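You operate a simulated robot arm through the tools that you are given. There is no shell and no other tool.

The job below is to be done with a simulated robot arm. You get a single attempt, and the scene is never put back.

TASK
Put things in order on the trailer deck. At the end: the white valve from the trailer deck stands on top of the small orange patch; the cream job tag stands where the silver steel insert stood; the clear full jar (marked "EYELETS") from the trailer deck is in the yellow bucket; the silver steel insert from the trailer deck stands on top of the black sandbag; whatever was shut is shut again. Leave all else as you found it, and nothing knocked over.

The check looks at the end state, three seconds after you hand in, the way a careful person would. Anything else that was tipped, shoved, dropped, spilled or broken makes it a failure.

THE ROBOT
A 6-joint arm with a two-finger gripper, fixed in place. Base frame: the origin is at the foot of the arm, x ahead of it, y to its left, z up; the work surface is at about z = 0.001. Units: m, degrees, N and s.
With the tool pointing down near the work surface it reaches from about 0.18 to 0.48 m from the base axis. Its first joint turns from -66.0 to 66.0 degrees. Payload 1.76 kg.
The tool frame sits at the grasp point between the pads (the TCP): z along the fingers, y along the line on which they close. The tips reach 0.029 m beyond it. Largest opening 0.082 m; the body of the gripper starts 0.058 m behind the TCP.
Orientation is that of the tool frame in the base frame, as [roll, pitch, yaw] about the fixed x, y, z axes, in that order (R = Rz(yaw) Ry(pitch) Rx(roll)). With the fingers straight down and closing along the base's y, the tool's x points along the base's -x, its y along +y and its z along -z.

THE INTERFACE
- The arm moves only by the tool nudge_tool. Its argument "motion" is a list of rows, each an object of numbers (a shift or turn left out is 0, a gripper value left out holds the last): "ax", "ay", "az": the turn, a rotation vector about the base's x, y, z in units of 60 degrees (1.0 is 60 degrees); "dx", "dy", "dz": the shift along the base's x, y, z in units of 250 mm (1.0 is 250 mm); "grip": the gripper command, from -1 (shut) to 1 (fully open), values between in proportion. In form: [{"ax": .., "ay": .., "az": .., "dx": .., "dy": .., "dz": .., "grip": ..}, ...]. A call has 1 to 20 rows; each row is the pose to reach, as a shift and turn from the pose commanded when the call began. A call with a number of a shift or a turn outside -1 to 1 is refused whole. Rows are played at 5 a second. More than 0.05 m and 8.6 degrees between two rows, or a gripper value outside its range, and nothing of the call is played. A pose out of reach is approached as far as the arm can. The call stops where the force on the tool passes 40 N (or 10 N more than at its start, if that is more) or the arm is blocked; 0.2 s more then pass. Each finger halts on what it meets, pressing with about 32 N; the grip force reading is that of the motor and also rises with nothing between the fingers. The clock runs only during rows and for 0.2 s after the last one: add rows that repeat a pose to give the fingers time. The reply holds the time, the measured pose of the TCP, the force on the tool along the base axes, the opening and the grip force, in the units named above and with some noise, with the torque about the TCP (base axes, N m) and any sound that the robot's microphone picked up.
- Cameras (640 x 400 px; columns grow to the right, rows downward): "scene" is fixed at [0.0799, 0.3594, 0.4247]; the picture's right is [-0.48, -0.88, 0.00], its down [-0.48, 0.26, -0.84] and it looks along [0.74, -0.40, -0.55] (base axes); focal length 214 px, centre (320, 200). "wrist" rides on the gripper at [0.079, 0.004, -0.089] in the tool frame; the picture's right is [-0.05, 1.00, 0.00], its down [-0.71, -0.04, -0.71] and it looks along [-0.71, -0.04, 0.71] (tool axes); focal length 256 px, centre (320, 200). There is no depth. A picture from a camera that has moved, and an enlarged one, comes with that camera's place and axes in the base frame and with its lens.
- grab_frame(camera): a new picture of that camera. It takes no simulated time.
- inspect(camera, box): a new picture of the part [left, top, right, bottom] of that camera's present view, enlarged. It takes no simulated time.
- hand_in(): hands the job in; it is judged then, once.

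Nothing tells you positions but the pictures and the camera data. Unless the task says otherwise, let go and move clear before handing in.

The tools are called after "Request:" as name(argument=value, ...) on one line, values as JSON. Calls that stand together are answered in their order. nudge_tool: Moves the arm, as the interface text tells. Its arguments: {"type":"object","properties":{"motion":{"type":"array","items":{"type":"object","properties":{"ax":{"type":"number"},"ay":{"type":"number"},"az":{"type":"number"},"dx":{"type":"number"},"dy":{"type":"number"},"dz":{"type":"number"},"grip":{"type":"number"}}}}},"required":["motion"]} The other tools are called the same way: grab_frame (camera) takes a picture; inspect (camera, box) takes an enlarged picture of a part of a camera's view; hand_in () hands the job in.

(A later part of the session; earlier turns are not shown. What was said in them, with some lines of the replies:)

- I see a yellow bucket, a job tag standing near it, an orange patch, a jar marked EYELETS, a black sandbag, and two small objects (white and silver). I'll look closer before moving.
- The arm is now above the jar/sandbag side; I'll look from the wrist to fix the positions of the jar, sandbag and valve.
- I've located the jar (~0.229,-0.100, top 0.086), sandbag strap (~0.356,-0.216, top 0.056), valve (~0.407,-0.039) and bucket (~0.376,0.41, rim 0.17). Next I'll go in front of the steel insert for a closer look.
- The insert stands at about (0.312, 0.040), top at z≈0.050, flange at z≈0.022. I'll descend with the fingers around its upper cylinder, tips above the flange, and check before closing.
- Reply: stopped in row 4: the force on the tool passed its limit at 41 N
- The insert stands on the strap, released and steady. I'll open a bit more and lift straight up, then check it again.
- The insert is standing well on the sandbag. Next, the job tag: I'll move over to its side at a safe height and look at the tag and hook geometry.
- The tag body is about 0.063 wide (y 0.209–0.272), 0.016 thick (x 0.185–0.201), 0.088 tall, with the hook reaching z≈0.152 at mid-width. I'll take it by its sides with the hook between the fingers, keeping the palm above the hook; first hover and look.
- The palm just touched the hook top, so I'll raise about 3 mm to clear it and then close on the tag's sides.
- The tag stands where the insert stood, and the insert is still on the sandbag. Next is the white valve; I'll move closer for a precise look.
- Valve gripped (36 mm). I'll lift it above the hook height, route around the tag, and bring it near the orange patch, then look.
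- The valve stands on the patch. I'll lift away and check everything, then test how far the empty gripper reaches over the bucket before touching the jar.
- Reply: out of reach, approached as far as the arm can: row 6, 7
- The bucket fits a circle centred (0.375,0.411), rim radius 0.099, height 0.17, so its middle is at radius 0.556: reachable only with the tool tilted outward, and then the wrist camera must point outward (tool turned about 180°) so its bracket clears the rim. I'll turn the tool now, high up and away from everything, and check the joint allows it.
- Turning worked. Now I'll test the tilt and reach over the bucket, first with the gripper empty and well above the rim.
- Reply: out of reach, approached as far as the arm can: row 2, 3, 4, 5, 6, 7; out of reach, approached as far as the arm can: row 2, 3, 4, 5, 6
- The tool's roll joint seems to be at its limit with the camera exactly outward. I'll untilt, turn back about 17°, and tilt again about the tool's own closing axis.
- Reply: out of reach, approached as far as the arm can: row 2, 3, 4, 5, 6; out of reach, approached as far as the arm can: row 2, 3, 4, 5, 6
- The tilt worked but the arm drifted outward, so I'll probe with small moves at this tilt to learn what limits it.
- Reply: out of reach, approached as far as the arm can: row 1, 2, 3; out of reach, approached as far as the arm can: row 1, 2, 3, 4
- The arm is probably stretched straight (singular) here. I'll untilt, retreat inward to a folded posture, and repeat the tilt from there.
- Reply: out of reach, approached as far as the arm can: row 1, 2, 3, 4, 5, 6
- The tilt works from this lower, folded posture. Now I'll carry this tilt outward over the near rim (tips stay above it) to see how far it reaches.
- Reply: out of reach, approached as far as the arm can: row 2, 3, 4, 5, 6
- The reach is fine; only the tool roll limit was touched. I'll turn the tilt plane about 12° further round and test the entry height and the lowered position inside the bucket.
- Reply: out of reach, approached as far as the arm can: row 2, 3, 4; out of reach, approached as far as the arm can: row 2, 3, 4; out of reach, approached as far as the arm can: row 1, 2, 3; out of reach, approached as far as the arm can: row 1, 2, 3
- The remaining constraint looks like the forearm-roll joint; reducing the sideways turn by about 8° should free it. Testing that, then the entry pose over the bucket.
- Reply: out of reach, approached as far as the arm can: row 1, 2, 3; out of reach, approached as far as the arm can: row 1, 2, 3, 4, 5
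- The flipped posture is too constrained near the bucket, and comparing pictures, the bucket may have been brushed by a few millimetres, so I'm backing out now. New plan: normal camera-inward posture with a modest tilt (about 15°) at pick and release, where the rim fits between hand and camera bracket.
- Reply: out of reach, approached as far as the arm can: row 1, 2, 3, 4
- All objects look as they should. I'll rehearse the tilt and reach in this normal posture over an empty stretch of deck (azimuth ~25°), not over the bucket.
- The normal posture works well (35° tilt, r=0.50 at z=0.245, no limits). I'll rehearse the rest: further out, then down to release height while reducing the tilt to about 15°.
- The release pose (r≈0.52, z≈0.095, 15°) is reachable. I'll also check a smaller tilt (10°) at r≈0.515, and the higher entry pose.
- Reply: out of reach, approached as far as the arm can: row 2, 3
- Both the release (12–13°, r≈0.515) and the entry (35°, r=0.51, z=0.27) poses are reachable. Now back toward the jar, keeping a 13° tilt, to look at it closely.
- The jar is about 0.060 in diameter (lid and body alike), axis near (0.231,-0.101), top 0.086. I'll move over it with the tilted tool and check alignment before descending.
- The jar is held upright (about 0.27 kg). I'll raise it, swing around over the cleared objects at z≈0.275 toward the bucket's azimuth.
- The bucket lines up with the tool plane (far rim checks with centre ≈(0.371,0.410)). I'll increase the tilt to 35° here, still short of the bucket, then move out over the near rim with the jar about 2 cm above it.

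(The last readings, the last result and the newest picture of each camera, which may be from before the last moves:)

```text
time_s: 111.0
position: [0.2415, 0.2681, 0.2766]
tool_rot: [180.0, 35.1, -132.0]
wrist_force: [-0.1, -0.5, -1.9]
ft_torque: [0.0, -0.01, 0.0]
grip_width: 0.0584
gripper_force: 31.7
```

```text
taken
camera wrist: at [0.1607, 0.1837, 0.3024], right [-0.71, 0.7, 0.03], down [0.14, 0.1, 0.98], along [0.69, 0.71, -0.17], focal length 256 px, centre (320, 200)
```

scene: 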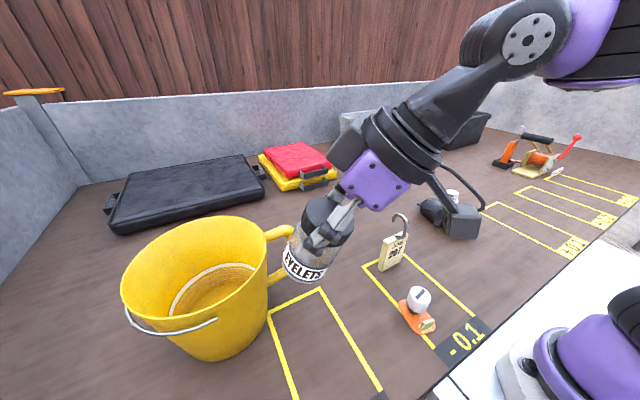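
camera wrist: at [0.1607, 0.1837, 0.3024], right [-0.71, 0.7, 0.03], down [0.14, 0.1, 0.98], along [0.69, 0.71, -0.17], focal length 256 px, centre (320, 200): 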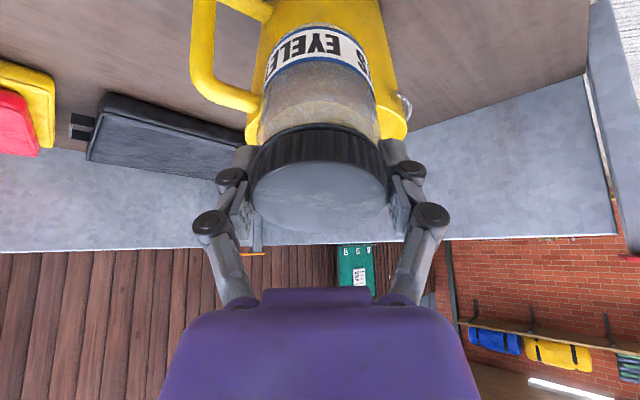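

Request:
nudge_tool(motion=[{"dx": 0.06, "dy": 0.066, "dz": 0.008}, {"dx": 0.13, "dy": 0.144, "dz": 0.012}, {"dx": 0.2, "dy": 0.221, "dz": 0.012}, {"dx": 0.27, "dy": 0.298, "dz": 0.012}, {"dx": 0.33, "dy": 0.365, "dz": 0.008}, {"dx": 0.39, "dy": 0.431, "dz": 0.0}, {"dx": 0.39, "dy": 0.431, "dz": 0.0}])

Request:
grab_frame(camera="scene")

Request:
inspect(camera="scene", box=[90, 190, 310, 370])

```text
time_s: 112.6
position: [0.3391, 0.3752, 0.274]
tool_rot: [-179.9, 34.9, -131.9]
wrist_force: [0.2, 0.0, -1.7]
ft_torque: [-0.02, 0.03, -0.01]
grip_width: 0.0583
gripper_force: 32.2
```

```text
taken
```

scene: 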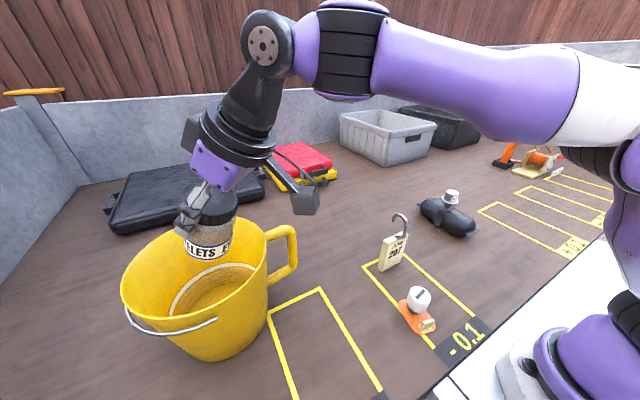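

```text
2.22 times, centred on (200, 280) of scene
camera zoom: at [0.0799, 0.3595, 0.4247], right [-0.48, -0.88, 0.0], down [-0.48, 0.26, -0.84], along [0.74, -0.4, -0.55], focal length 477 px, centre (587, 22)
```

zoom: 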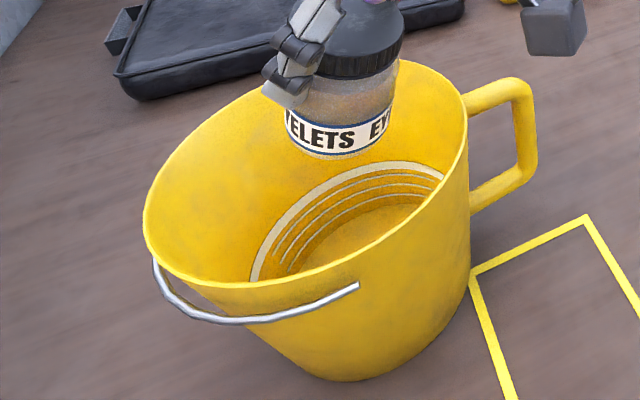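

Request:
nudge_tool(motion=[{"dx": 0.002, "dy": 0.002, "dz": -0.07, "ax": -0.015, "ay": 0.014}, {"dx": 0.004, "dy": 0.004, "dz": -0.14, "ax": -0.03, "ay": 0.027}, {"dx": 0.006, "dy": 0.006, "dz": -0.22, "ax": -0.046, "ay": 0.041}, {"dx": 0.007, "dy": 0.008, "dz": -0.29, "ax": -0.062, "ay": 0.0557}, {"dx": 0.007, "dy": 0.008, "dz": -0.29, "ax": -0.062, "ay": 0.0557}])

Request:
grab_frame(camera="scene")

Request:
inspect(camera="scene", box=[90, 190, 310, 370])

Request:
grab_frame(camera="wrist")

```text
time_s: 113.8
position: [0.3393, 0.3784, 0.2031]
tool_rot: [-179.9, 30.0, -131.9]
wrist_force: [0.3, 0.2, -2.6]
ft_torque: [-0.01, -0.02, -0.01]
grip_width: 0.0586
gripper_force: 32.0
```

```text
taken
```

scene: 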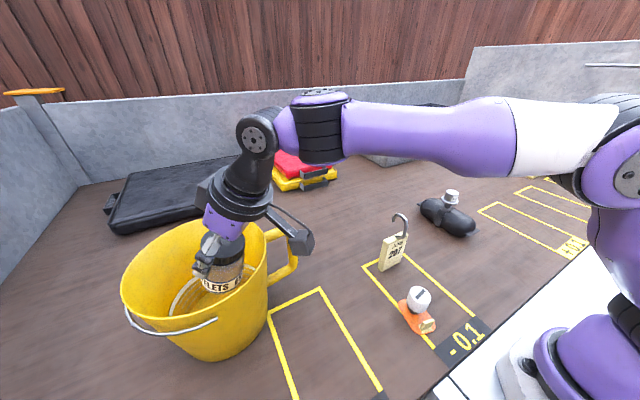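

```text
2.22 times, centred on (200, 280) of scene
camera zoom: at [0.0799, 0.3594, 0.4247], right [-0.48, -0.88, 0.0], down [-0.48, 0.26, -0.84], along [0.74, -0.4, -0.55], focal length 477 px, centre (587, 22)
```

zoom: 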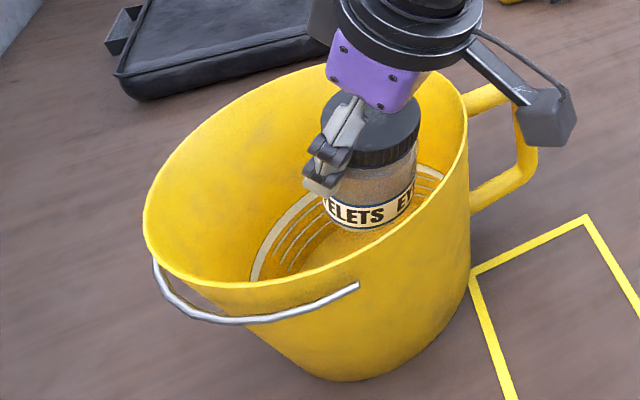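

```text
taken
camera wrist: at [0.2618, 0.2966, 0.2403], right [-0.71, 0.7, 0.02], down [0.2, 0.17, 0.97], along [0.67, 0.69, -0.26], focal length 256 px, centre (320, 200)
```

wrist: 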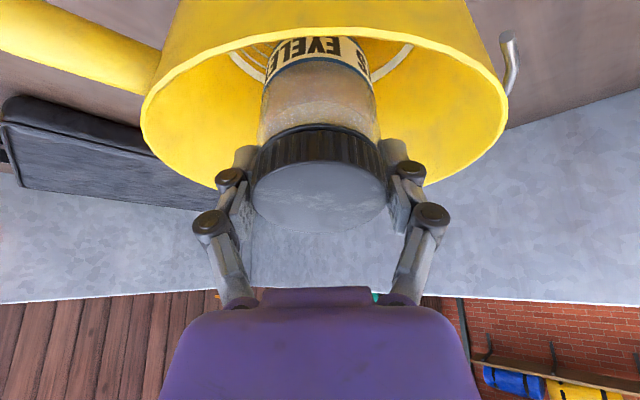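

Clear all round; the near rim passes between the hand and the camera as planned. Continuing down in stages while reducing the tilt.

Request:
nudge_tool(motion=[{"dx": 0.002, "dy": 0.003, "dz": -0.05, "ax": -0.025, "ay": 0.022}, {"dx": 0.004, "dy": 0.005, "dz": -0.1, "ax": -0.05, "ay": 0.045}, {"dx": 0.006, "dy": 0.008, "dz": -0.15, "ax": -0.075, "ay": 0.067}, {"dx": 0.009, "dy": 0.0105, "dz": -0.21, "ax": -0.099, "ay": 0.089}, {"dx": 0.009, "dy": 0.0105, "dz": -0.21, "ax": -0.099, "ay": 0.089}])

Request:
inspect(camera="scene", box=[90, 190, 310, 370])

Request:
grab_frame(camera="wrist")

```text
time_s: 115.0
position: [0.3422, 0.3798, 0.1477]
tool_rot: [-179.9, 22.1, -132.0]
wrist_force: [-0.5, -0.4, -1.7]
ft_torque: [-0.01, -0.02, 0.0]
grip_width: 0.0582
gripper_force: 32.4
```

```text
2.22 times, centred on (200, 280) of scene
camera zoom: at [0.0799, 0.3594, 0.4247], right [-0.48, -0.88, 0.0], down [-0.48, 0.26, -0.84], along [0.74, -0.4, -0.55], focal length 477 px, centre (587, 22)
```

zoom: 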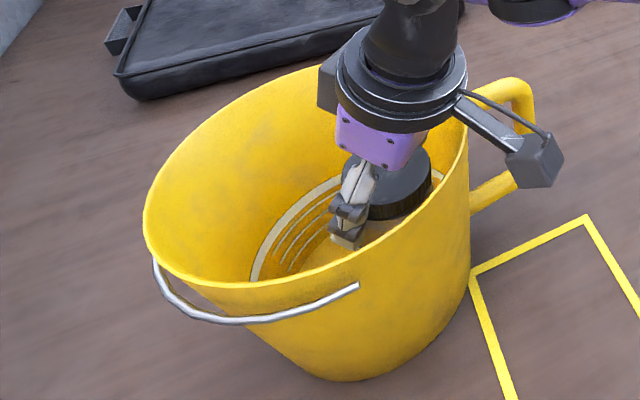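

```text
taken
camera wrist: at [0.2679, 0.3027, 0.2013], right [-0.71, 0.71, 0.02], down [0.29, 0.26, 0.92], along [0.64, 0.66, -0.39], focal length 256 px, centre (320, 200)
```

wrist: 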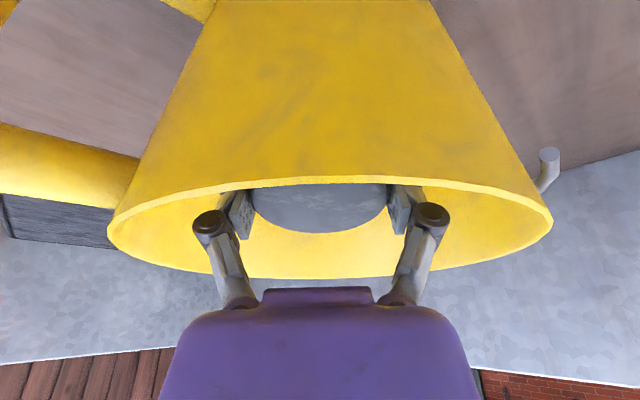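

Request:
nudge_tool(motion=[{"dx": 0.007, "dy": 0.008, "dz": -0.03, "ax": -0.016, "ay": 0.014}, {"dx": 0.014, "dy": 0.016, "dz": -0.07, "ax": -0.04, "ay": 0.036}, {"dx": 0.0215, "dy": 0.0237, "dz": -0.11, "ax": -0.062, "ay": 0.0557}, {"dx": 0.0215, "dy": 0.0237, "dz": -0.11, "ax": -0.062, "ay": 0.0557}])

Request:
inspect(camera="scene", box=[90, 190, 310, 370])

Request:
grab_frame(camera="wrist")

Request:
inspect(camera="scene", box=[220, 150, 310, 290])

```text
time_s: 116.0
position: [0.3464, 0.3861, 0.1214]
tool_rot: [-179.9, 17.1, -132.2]
wrist_force: [0.4, -1.1, -2.5]
ft_torque: [0.02, 0.01, -0.02]
grip_width: 0.0583
gripper_force: 32.1
```

```text
2.22 times, centred on (200, 280) of scene
camera zoom: at [0.0799, 0.3594, 0.4247], right [-0.48, -0.88, 0.0], down [-0.48, 0.26, -0.84], along [0.74, -0.4, -0.55], focal length 477 px, centre (587, 22)
```

zoom: 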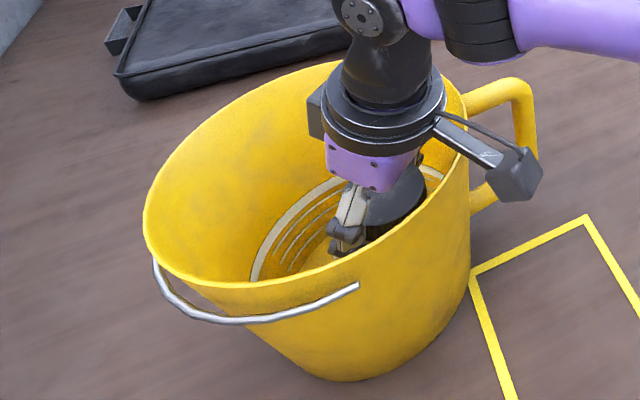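

```text
taken
camera wrist: at [0.2768, 0.3128, 0.1835], right [-0.71, 0.71, 0.01], down [0.34, 0.32, 0.88], along [0.62, 0.63, -0.47], focal length 256 px, centre (320, 200)
```

wrist: 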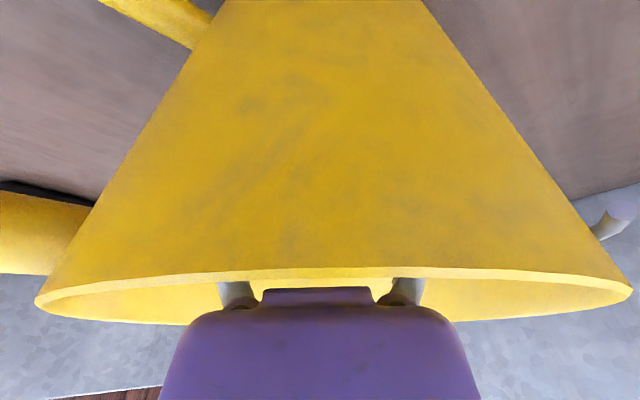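

```text
2.86 times, centred on (265, 220) of scene
camera zoom: at [0.0799, 0.3594, 0.4247], right [-0.48, -0.88, 0.0], down [-0.48, 0.26, -0.84], along [0.74, -0.4, -0.55], focal length 613 px, centre (477, 143)
```

zoom: 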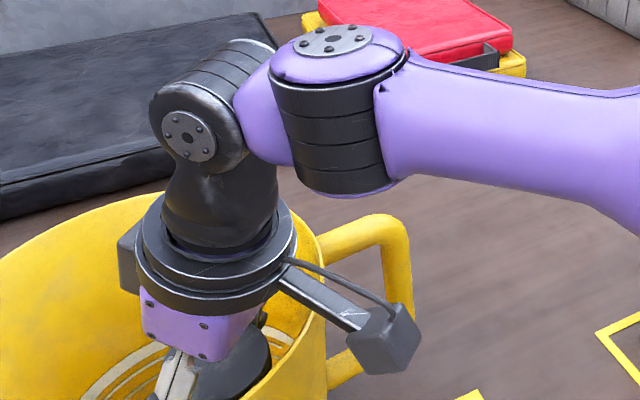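

Request:
inspect(camera="scene", box=[255, 230, 305, 285])

Request:
inspect(camera="scene", box=[215, 210, 305, 290])

```text
7.27 times, centred on (280, 258) of scene
camera zoom: at [0.0799, 0.3594, 0.4247], right [-0.48, -0.88, 0.0], down [-0.48, 0.26, -0.84], along [0.74, -0.4, -0.55], focal length 1560 px, centre (611, -218)
```

zoom: 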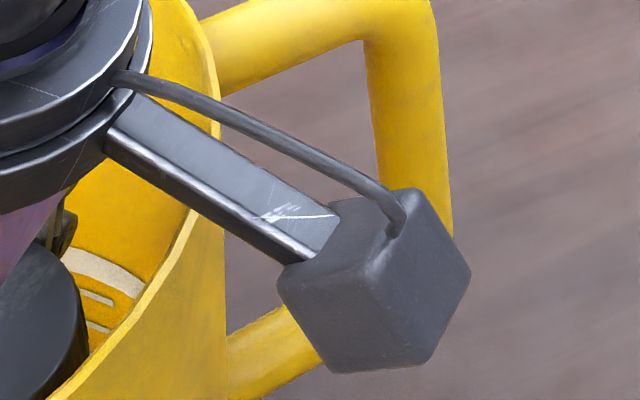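

```text
5.00 times, centred on (260, 250) of scene
camera zoom: at [0.0799, 0.3594, 0.4247], right [-0.48, -0.88, 0.0], down [-0.48, 0.26, -0.84], along [0.74, -0.4, -0.55], focal length 1072 px, centre (620, -50)
```

zoom: 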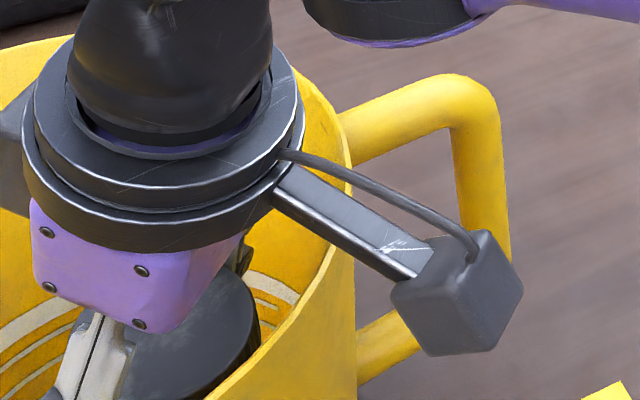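

The measured notch geometry leaves roughly 8 mm under the camera bracket at release height, with the body and camera box well clear sideways. I'll lower slowly to z≈0.092 while easing the tilt to 12°.

Request:
nudge_tool(motion=[{"dx": -0.001, "dy": -0.001, "dz": -0.03, "ax": -0.013, "ay": 0.0115}, {"dx": -0.003, "dy": -0.003, "dz": -0.06, "ax": -0.026, "ay": 0.023}, {"dx": -0.004, "dy": -0.004, "dz": -0.086, "ax": -0.0384, "ay": 0.0345}, {"dx": -0.007, "dy": -0.007, "dz": -0.103, "ax": -0.05, "ay": 0.045}, {"dx": -0.009, "dy": -0.01, "dz": -0.118, "ax": -0.0632, "ay": 0.0568}, {"dx": -0.009, "dy": -0.01, "dz": -0.118, "ax": -0.0632, "ay": 0.0568}])

Request:
inspect(camera="scene", box=[215, 210, 305, 290])

Request:
inspect(camera="scene", box=[90, 190, 310, 370])

Request:
grab_frame(camera="wrist")

```text
time_s: 117.4
position: [0.3447, 0.3818, 0.0926]
tool_rot: [-179.9, 12.0, -132.0]
wrist_force: [0.2, -0.2, -2.3]
ft_torque: [-0.01, -0.01, -0.03]
grip_width: 0.0584
gripper_force: 32.4
```

```text
5.00 times, centred on (260, 250) of scene
camera zoom: at [0.0799, 0.3594, 0.4247], right [-0.48, -0.88, 0.0], down [-0.48, 0.26, -0.84], along [0.74, -0.4, -0.55], focal length 1072 px, centre (620, -50)
```

zoom: 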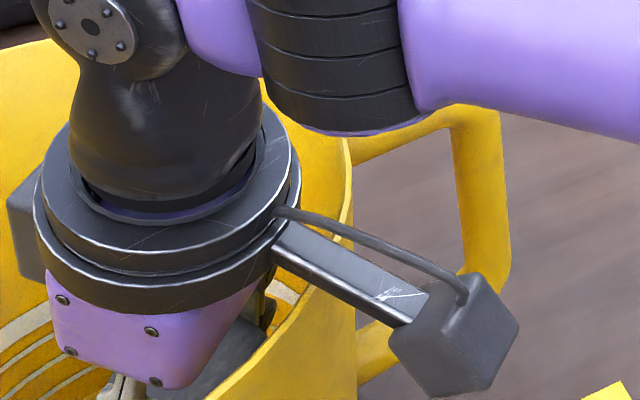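

```text
2.22 times, centred on (200, 280) of scene
camera zoom: at [0.0799, 0.3594, 0.4247], right [-0.48, -0.88, 0.0], down [-0.48, 0.26, -0.84], along [0.74, -0.4, -0.55], focal length 477 px, centre (587, 22)
```

zoom: 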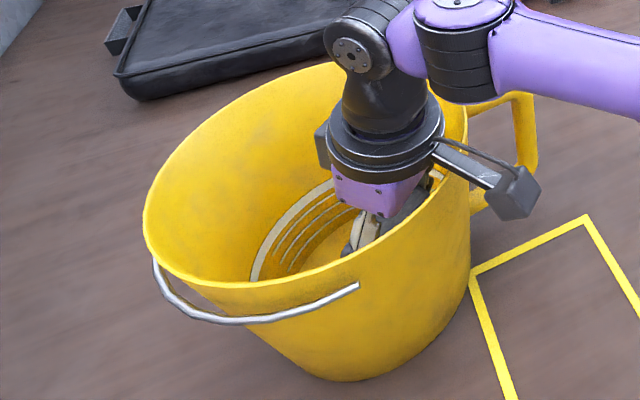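

```text
taken
camera wrist: at [0.2786, 0.3143, 0.1634], right [-0.71, 0.71, 0.01], down [0.39, 0.38, 0.84], along [0.59, 0.6, -0.55], focal length 256 px, centre (320, 200)
```

wrist: 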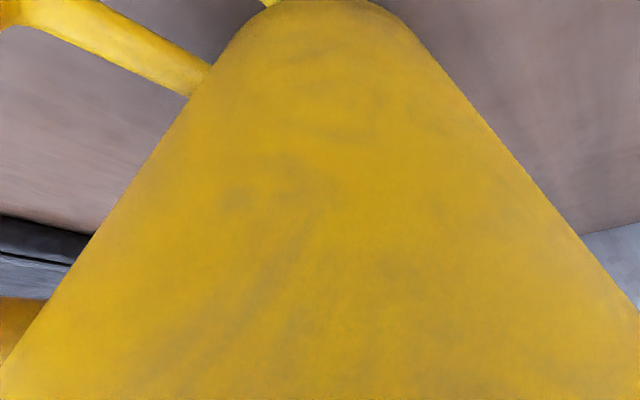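

Request:
nudge_tool(motion=[{"dz": -0.004}, {"dz": -0.008}, {"dz": -0.012}, {"dz": -0.016}, {"dz": -0.016}])

Request:
inspect(camera="scene", box=[215, 210, 305, 290])

```text
time_s: 118.6
position: [0.3458, 0.3834, 0.0894]
tool_rot: [-179.9, 12.0, -132.1]
wrist_force: [-0.3, 0.0, -2.4]
ft_torque: [0.06, -0.06, 0.02]
grip_width: 0.0584
gripper_force: 31.8
```

```text
5.00 times, centred on (260, 250) of scene
camera zoom: at [0.0799, 0.3594, 0.4247], right [-0.48, -0.88, 0.0], down [-0.48, 0.26, -0.84], along [0.74, -0.4, -0.55], focal length 1072 px, centre (620, -50)
```

zoom: 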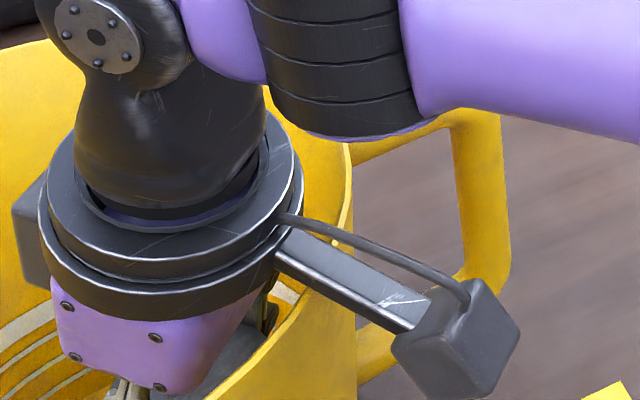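

Request:
nudge_tool(motion=[{"dz": -0.004}, {"dz": -0.004}])

```text
time_s: 119.2
position: [0.3449, 0.3826, 0.0884]
tool_rot: [-179.9, 12.0, -132.0]
wrist_force: [1.2, 1.1, -2.5]
ft_torque: [0.03, -0.01, 0.02]
grip_width: 0.0583
gripper_force: 31.8
```

Request:
nudge_tool(motion=[{"dz": -0.004}, {"dz": -0.004}])

Request:
inspect(camera="scene", box=[90, 190, 310, 370])

Request:
inspect(camera="scene", box=[255, 230, 305, 285])

```text
time_s: 119.8
position: [0.3461, 0.3841, 0.0886]
tool_rot: [-179.9, 12.1, -132.1]
wrist_force: [0.8, -0.9, 1.6]
ft_torque: [0.04, -0.12, -0.05]
grip_width: 0.0584
gripper_force: 32.2
```

```text
2.22 times, centred on (200, 280) of scene
camera zoom: at [0.0799, 0.3594, 0.4247], right [-0.48, -0.88, 0.0], down [-0.48, 0.26, -0.84], along [0.74, -0.4, -0.55], focal length 477 px, centre (587, 22)
```

zoom: 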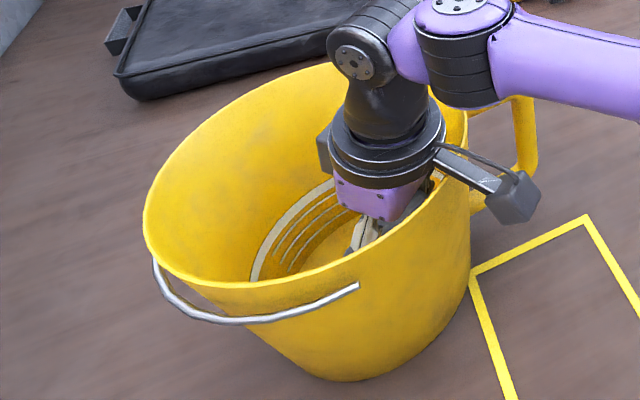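

```text
7.27 times, centred on (280, 258) of scene
camera zoom: at [0.0799, 0.3594, 0.4247], right [-0.48, -0.88, 0.0], down [-0.48, 0.26, -0.84], along [0.74, -0.4, -0.55], focal length 1560 px, centre (611, -218)
```

zoom: 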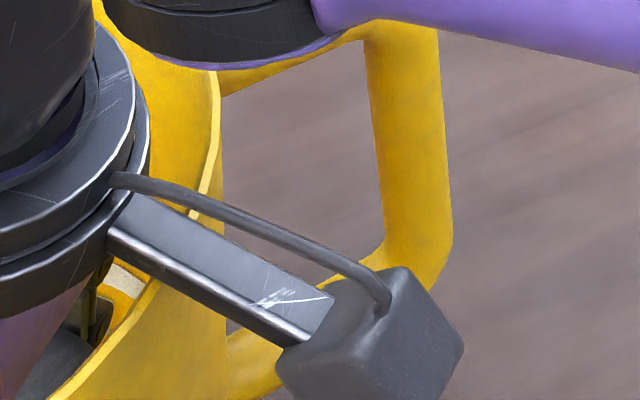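

Contact: the weight shifted to the floor (torque shows the jar's base touching, not the bracket). I'll open the fingers slowly.

Request:
nudge_tool(motion=[{"grip": 0.46}, {"grip": 0.52}, {"grip": 0.62}, {"grip": 0.75}, {"grip": 0.8}, {"grip": 0.8}])

Request:
inspect(camera="scene", box=[90, 190, 310, 370])

Request:
inspect(camera="scene", box=[215, 210, 305, 300])

```text
time_s: 121.2
position: [0.3457, 0.3838, 0.0887]
tool_rot: [-179.9, 12.0, -132.0]
wrist_force: [0.0, 0.8, 0.0]
ft_torque: [0.01, -0.02, 0.03]
grip_width: 0.0738
gripper_force: 0.1
```

```text
2.22 times, centred on (200, 280) of scene
camera zoom: at [0.0799, 0.3594, 0.4247], right [-0.48, -0.88, 0.0], down [-0.48, 0.26, -0.84], along [0.74, -0.4, -0.55], focal length 477 px, centre (587, 22)
```

zoom: 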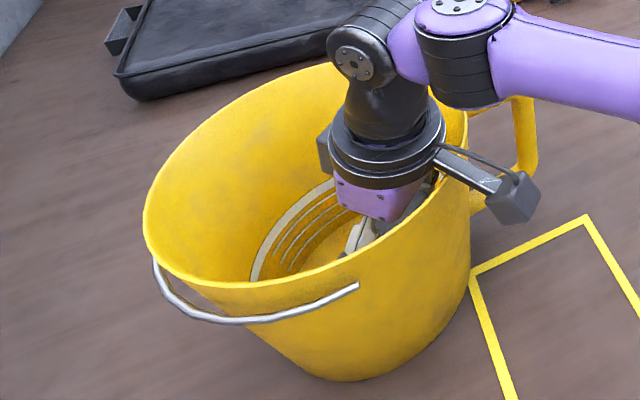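

```text
4.44 times, centred on (260, 255) of scene
camera zoom: at [0.0799, 0.3594, 0.4247], right [-0.48, -0.88, 0.0], down [-0.48, 0.26, -0.84], along [0.74, -0.4, -0.55], focal length 953 px, centre (587, -44)
```

zoom: 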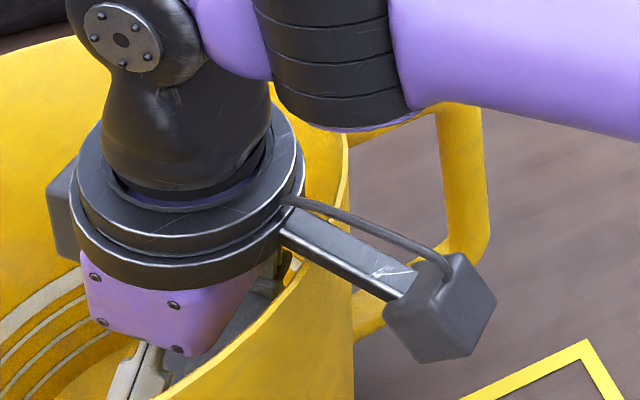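

Released; the arm carries no load. I'll retrace the entry path upward, restoring the tilt as I rise.

Request:
nudge_tool(motion=[{"dz": 0.02, "ax": 0.008, "ay": -0.007}, {"dz": 0.05, "ax": 0.0248, "ay": -0.0223, "dx": 0.003, "dy": 0.003}, {"dz": 0.09, "ax": 0.0434, "ay": -0.039, "dx": 0.005, "dy": 0.006}, {"dz": 0.132, "ax": 0.062, "ay": -0.0557, "dx": 0.006, "dy": 0.007}, {"dz": 0.184, "ax": 0.093, "ay": -0.0835, "dx": 0.0, "dy": 0.0}, {"dz": 0.24, "ax": 0.124, "ay": -0.111, "dx": -0.013, "dy": -0.015}, {"dz": 0.312, "ax": 0.161, "ay": -0.145, "dx": -0.016, "dy": -0.018}, {"dz": 0.384, "ax": 0.192, "ay": -0.173, "dx": -0.02, "dy": -0.022}, {"dz": 0.46, "ax": 0.2232, "ay": -0.2003, "dx": -0.0215, "dy": -0.0237}, {"dz": 0.46, "ax": 0.2232, "ay": -0.2003, "dx": -0.0215, "dy": -0.0237}])

Request:
grab_frame(camera="scene")

Request:
inspect(camera="scene", box=[90, 190, 310, 370])

Request:
grab_frame(camera="wrist")

```text
time_s: 123.4
position: [0.3399, 0.3793, 0.2029]
tool_rot: [-179.9, 30.1, -132.1]
wrist_force: [0.3, 0.3, -0.5]
ft_torque: [0.03, 0.0, -0.01]
grip_width: 0.0738
gripper_force: 0.1
```

```text
taken
```

scene: 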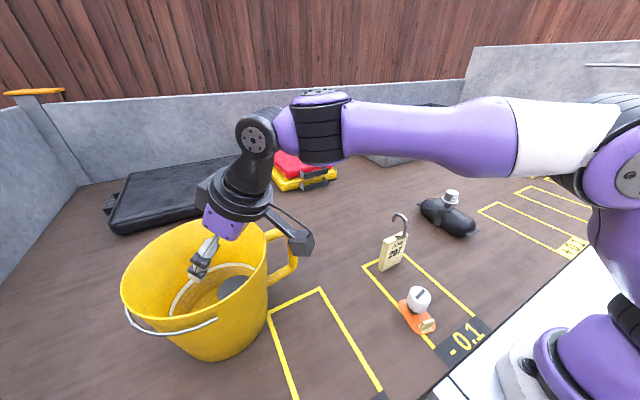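

```text
2.22 times, centred on (200, 280) of scene
camera zoom: at [0.0799, 0.3594, 0.4247], right [-0.48, -0.88, 0.0], down [-0.48, 0.26, -0.84], along [0.74, -0.4, -0.55], focal length 477 px, centre (587, 22)
```

zoom: 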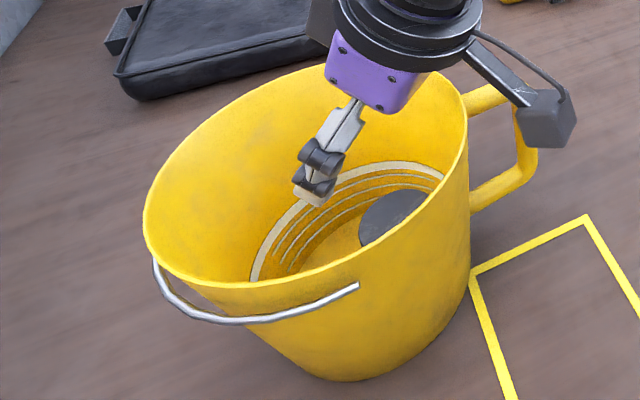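

```text
taken
camera wrist: at [0.2608, 0.2971, 0.2405], right [-0.71, 0.7, 0.02], down [0.2, 0.17, 0.97], along [0.67, 0.69, -0.26], focal length 256 px, centre (320, 200)
```

wrist: 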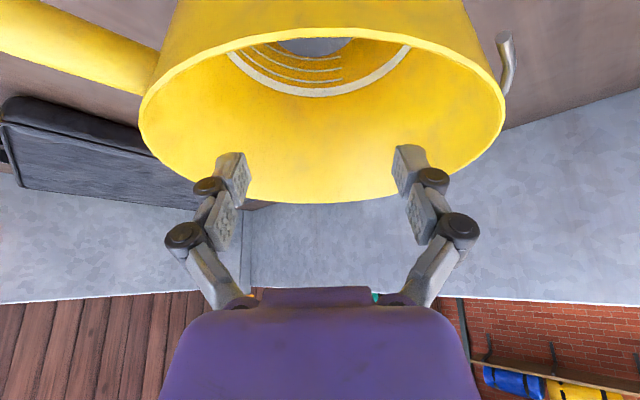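

The jar stands upright in the bucket and the bucket has not moved. I'll rise clear of the rim and retreat inward, then check the whole scene.

Request:
nudge_tool(motion=[{"dz": 0.08, "ax": 0.02, "ay": -0.018}, {"dz": 0.16, "ax": 0.04, "ay": -0.036}, {"dz": 0.24, "ax": 0.055, "ay": -0.05}, {"dz": 0.28, "ax": 0.062, "ay": -0.0557, "dx": -0.02, "dy": -0.022}, {"dz": 0.28, "ax": 0.062, "ay": -0.0557, "dx": -0.1, "dy": -0.11}, {"dz": 0.28, "ax": 0.062, "ay": -0.0557, "dx": -0.2, "dy": -0.22}, {"dz": 0.28, "ax": 0.062, "ay": -0.0557, "dx": -0.3, "dy": -0.33}, {"dz": 0.28, "ax": 0.062, "ay": -0.0557, "dx": -0.4, "dy": -0.43}, {"dz": 0.28, "ax": 0.062, "ay": -0.0557, "dx": -0.4, "dy": -0.43}])

Request:
nudge_tool(motion=[{"ax": -0.09, "ay": 0.081}, {"ax": -0.18, "ay": 0.162}, {"ax": -0.27, "ay": 0.243}, {"ax": -0.36, "ay": 0.324}, {"ax": -0.434, "ay": 0.39}, {"ax": -0.434, "ay": 0.39}])

Request:
grab_frame(camera="scene")

Request:
inspect(camera="scene", box=[90, 190, 310, 370])

```text
time_s: 125.4
position: [0.239, 0.2693, 0.2718]
tool_rot: [-179.9, 35.0, -131.9]
wrist_force: [0.0, -0.5, 0.6]
ft_torque: [0.04, 0.03, 0.0]
grip_width: 0.0737
gripper_force: 0.1
```

```text
time_s: 126.8
position: [0.24, 0.2697, 0.2725]
tool_rot: [-179.9, -0.1, -132.0]
wrist_force: [-0.2, 0.5, -0.1]
ft_torque: [0.02, 0.01, -0.01]
grip_width: 0.0738
gripper_force: 0.1
```

```text
taken
```

scene: 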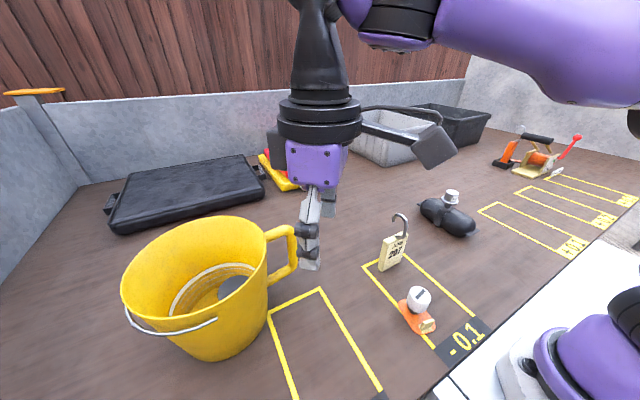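

```text
2.22 times, centred on (200, 280) of scene
camera zoom: at [0.0799, 0.3594, 0.4247], right [-0.48, -0.88, 0.0], down [-0.48, 0.26, -0.84], along [0.74, -0.4, -0.55], focal length 477 px, centre (587, 22)
```

zoom: 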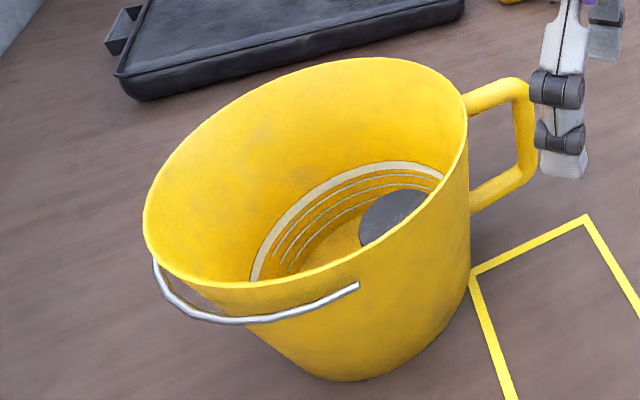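

Everything is placed; I'll raise the arm to a neutral spot and inspect each item closely before handing in.

Request:
nudge_tool(motion=[{"dz": 0.06, "dy": -0.1}, {"dz": 0.12, "dy": -0.22}, {"dz": 0.18, "dy": -0.34}, {"dz": 0.24, "dy": -0.46}, {"dz": 0.28, "dy": -0.56}, {"dz": 0.28, "dy": -0.56}])

Request:
grab_frame(camera="scene")

Request:
inspect(camera="scene", box=[350, 180, 500, 275])

Request:
inspect(camera="scene", box=[370, 250, 470, 345])

Request:
grab_frame(camera="wrist")

```text
time_s: 128.2
position: [0.2375, 0.13, 0.3448]
tool_rot: [-179.9, 0.0, -132.1]
wrist_force: [0.2, -0.2, -1.7]
ft_torque: [0.04, 0.01, 0.01]
grip_width: 0.0736
gripper_force: 0.0
```

```text
taken
```

scene: 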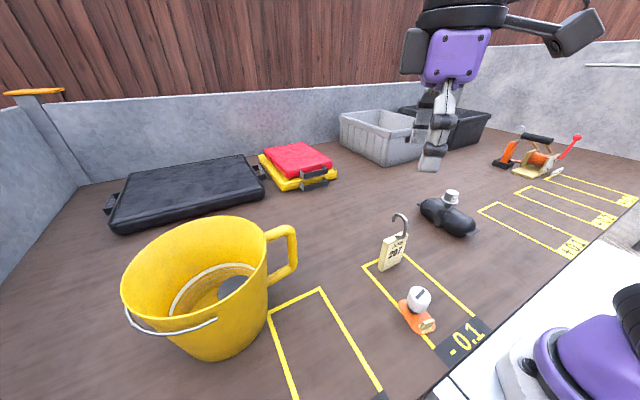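

```text
4.21 times, centred on (425, 228) of scene
camera zoom: at [0.0799, 0.3594, 0.4247], right [-0.48, -0.88, 0.0], down [-0.48, 0.26, -0.84], along [0.74, -0.4, -0.55], focal length 903 px, centre (-122, 84)
```

zoom: 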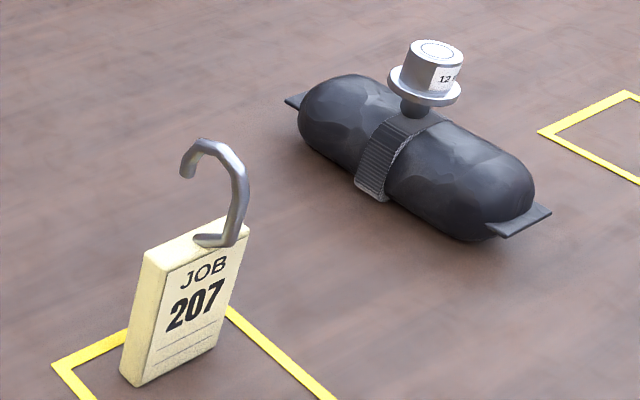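

```text
4.21 times, centred on (420, 298) of scene
camera zoom: at [0.0799, 0.3594, 0.4247], right [-0.48, -0.88, 0.0], down [-0.48, 0.26, -0.84], along [0.74, -0.4, -0.55], focal length 903 px, centre (-101, -210)
```

zoom: 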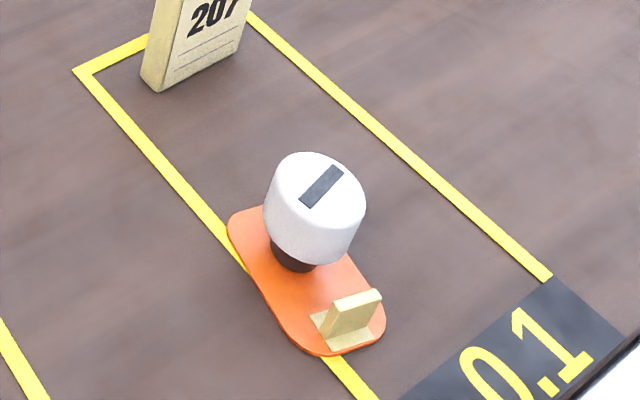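

```text
taken
camera wrist: at [0.1836, 0.0738, 0.4335], right [-0.71, 0.71, 0.0], down [0.5, 0.5, 0.71], along [0.5, 0.5, -0.71], focal length 256 px, centre (320, 200)
```

wrist: 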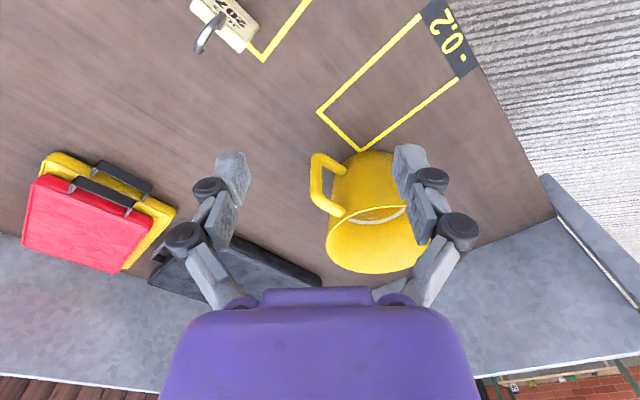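

The final check shows:
- **Valve:** standing on the orange patch.
- **Tag:** standing where the insert was.
- **Insert:** standing on the sandbag.
- **Jar:** upright in the yellow bucket.
- **Shut items:** I opened nothing, so there is nothing to shut again.

While I was testing the reach, the gripper appears to have brushed the bucket. It shifted about 3 mm and turned about 3°, and I left it there rather than risk pushing it further. The arm is clear, so I'm handing in.

Request:
hand_in()

```text
The job is handed in.
```

I handed the job in with all four items where you asked, but the yellow bucket got nudged slightly along the way. The hand-in reply gave no verdict, so I don't know whether it passed.

- **White valve:** it stands on the small orange patch, next to the patch's upright tab.
- **Job tag:** it stands where the steel insert stood, facing the same way as before.
- **Eyelets jar:** it stands upright in the yellow bucket with its lid on.
- **Steel insert:** it stands on top of the sandbag, on the strap across its middle.
- **Shut things:** I opened nothing, so nothing needed shutting again.

**Bucket nudge:** while I was testing how far the empty gripper could reach, it appears to have brushed the bucket. Comparing pictures, the bucket shifted about 3 mm and turned about 3°. I left it there because pushing it back risked moving it further. If the check is strict about things being shoved, this could count against the job.

In the last pictures, nothing was knocked over and the other objects in view looked as they did at the start.
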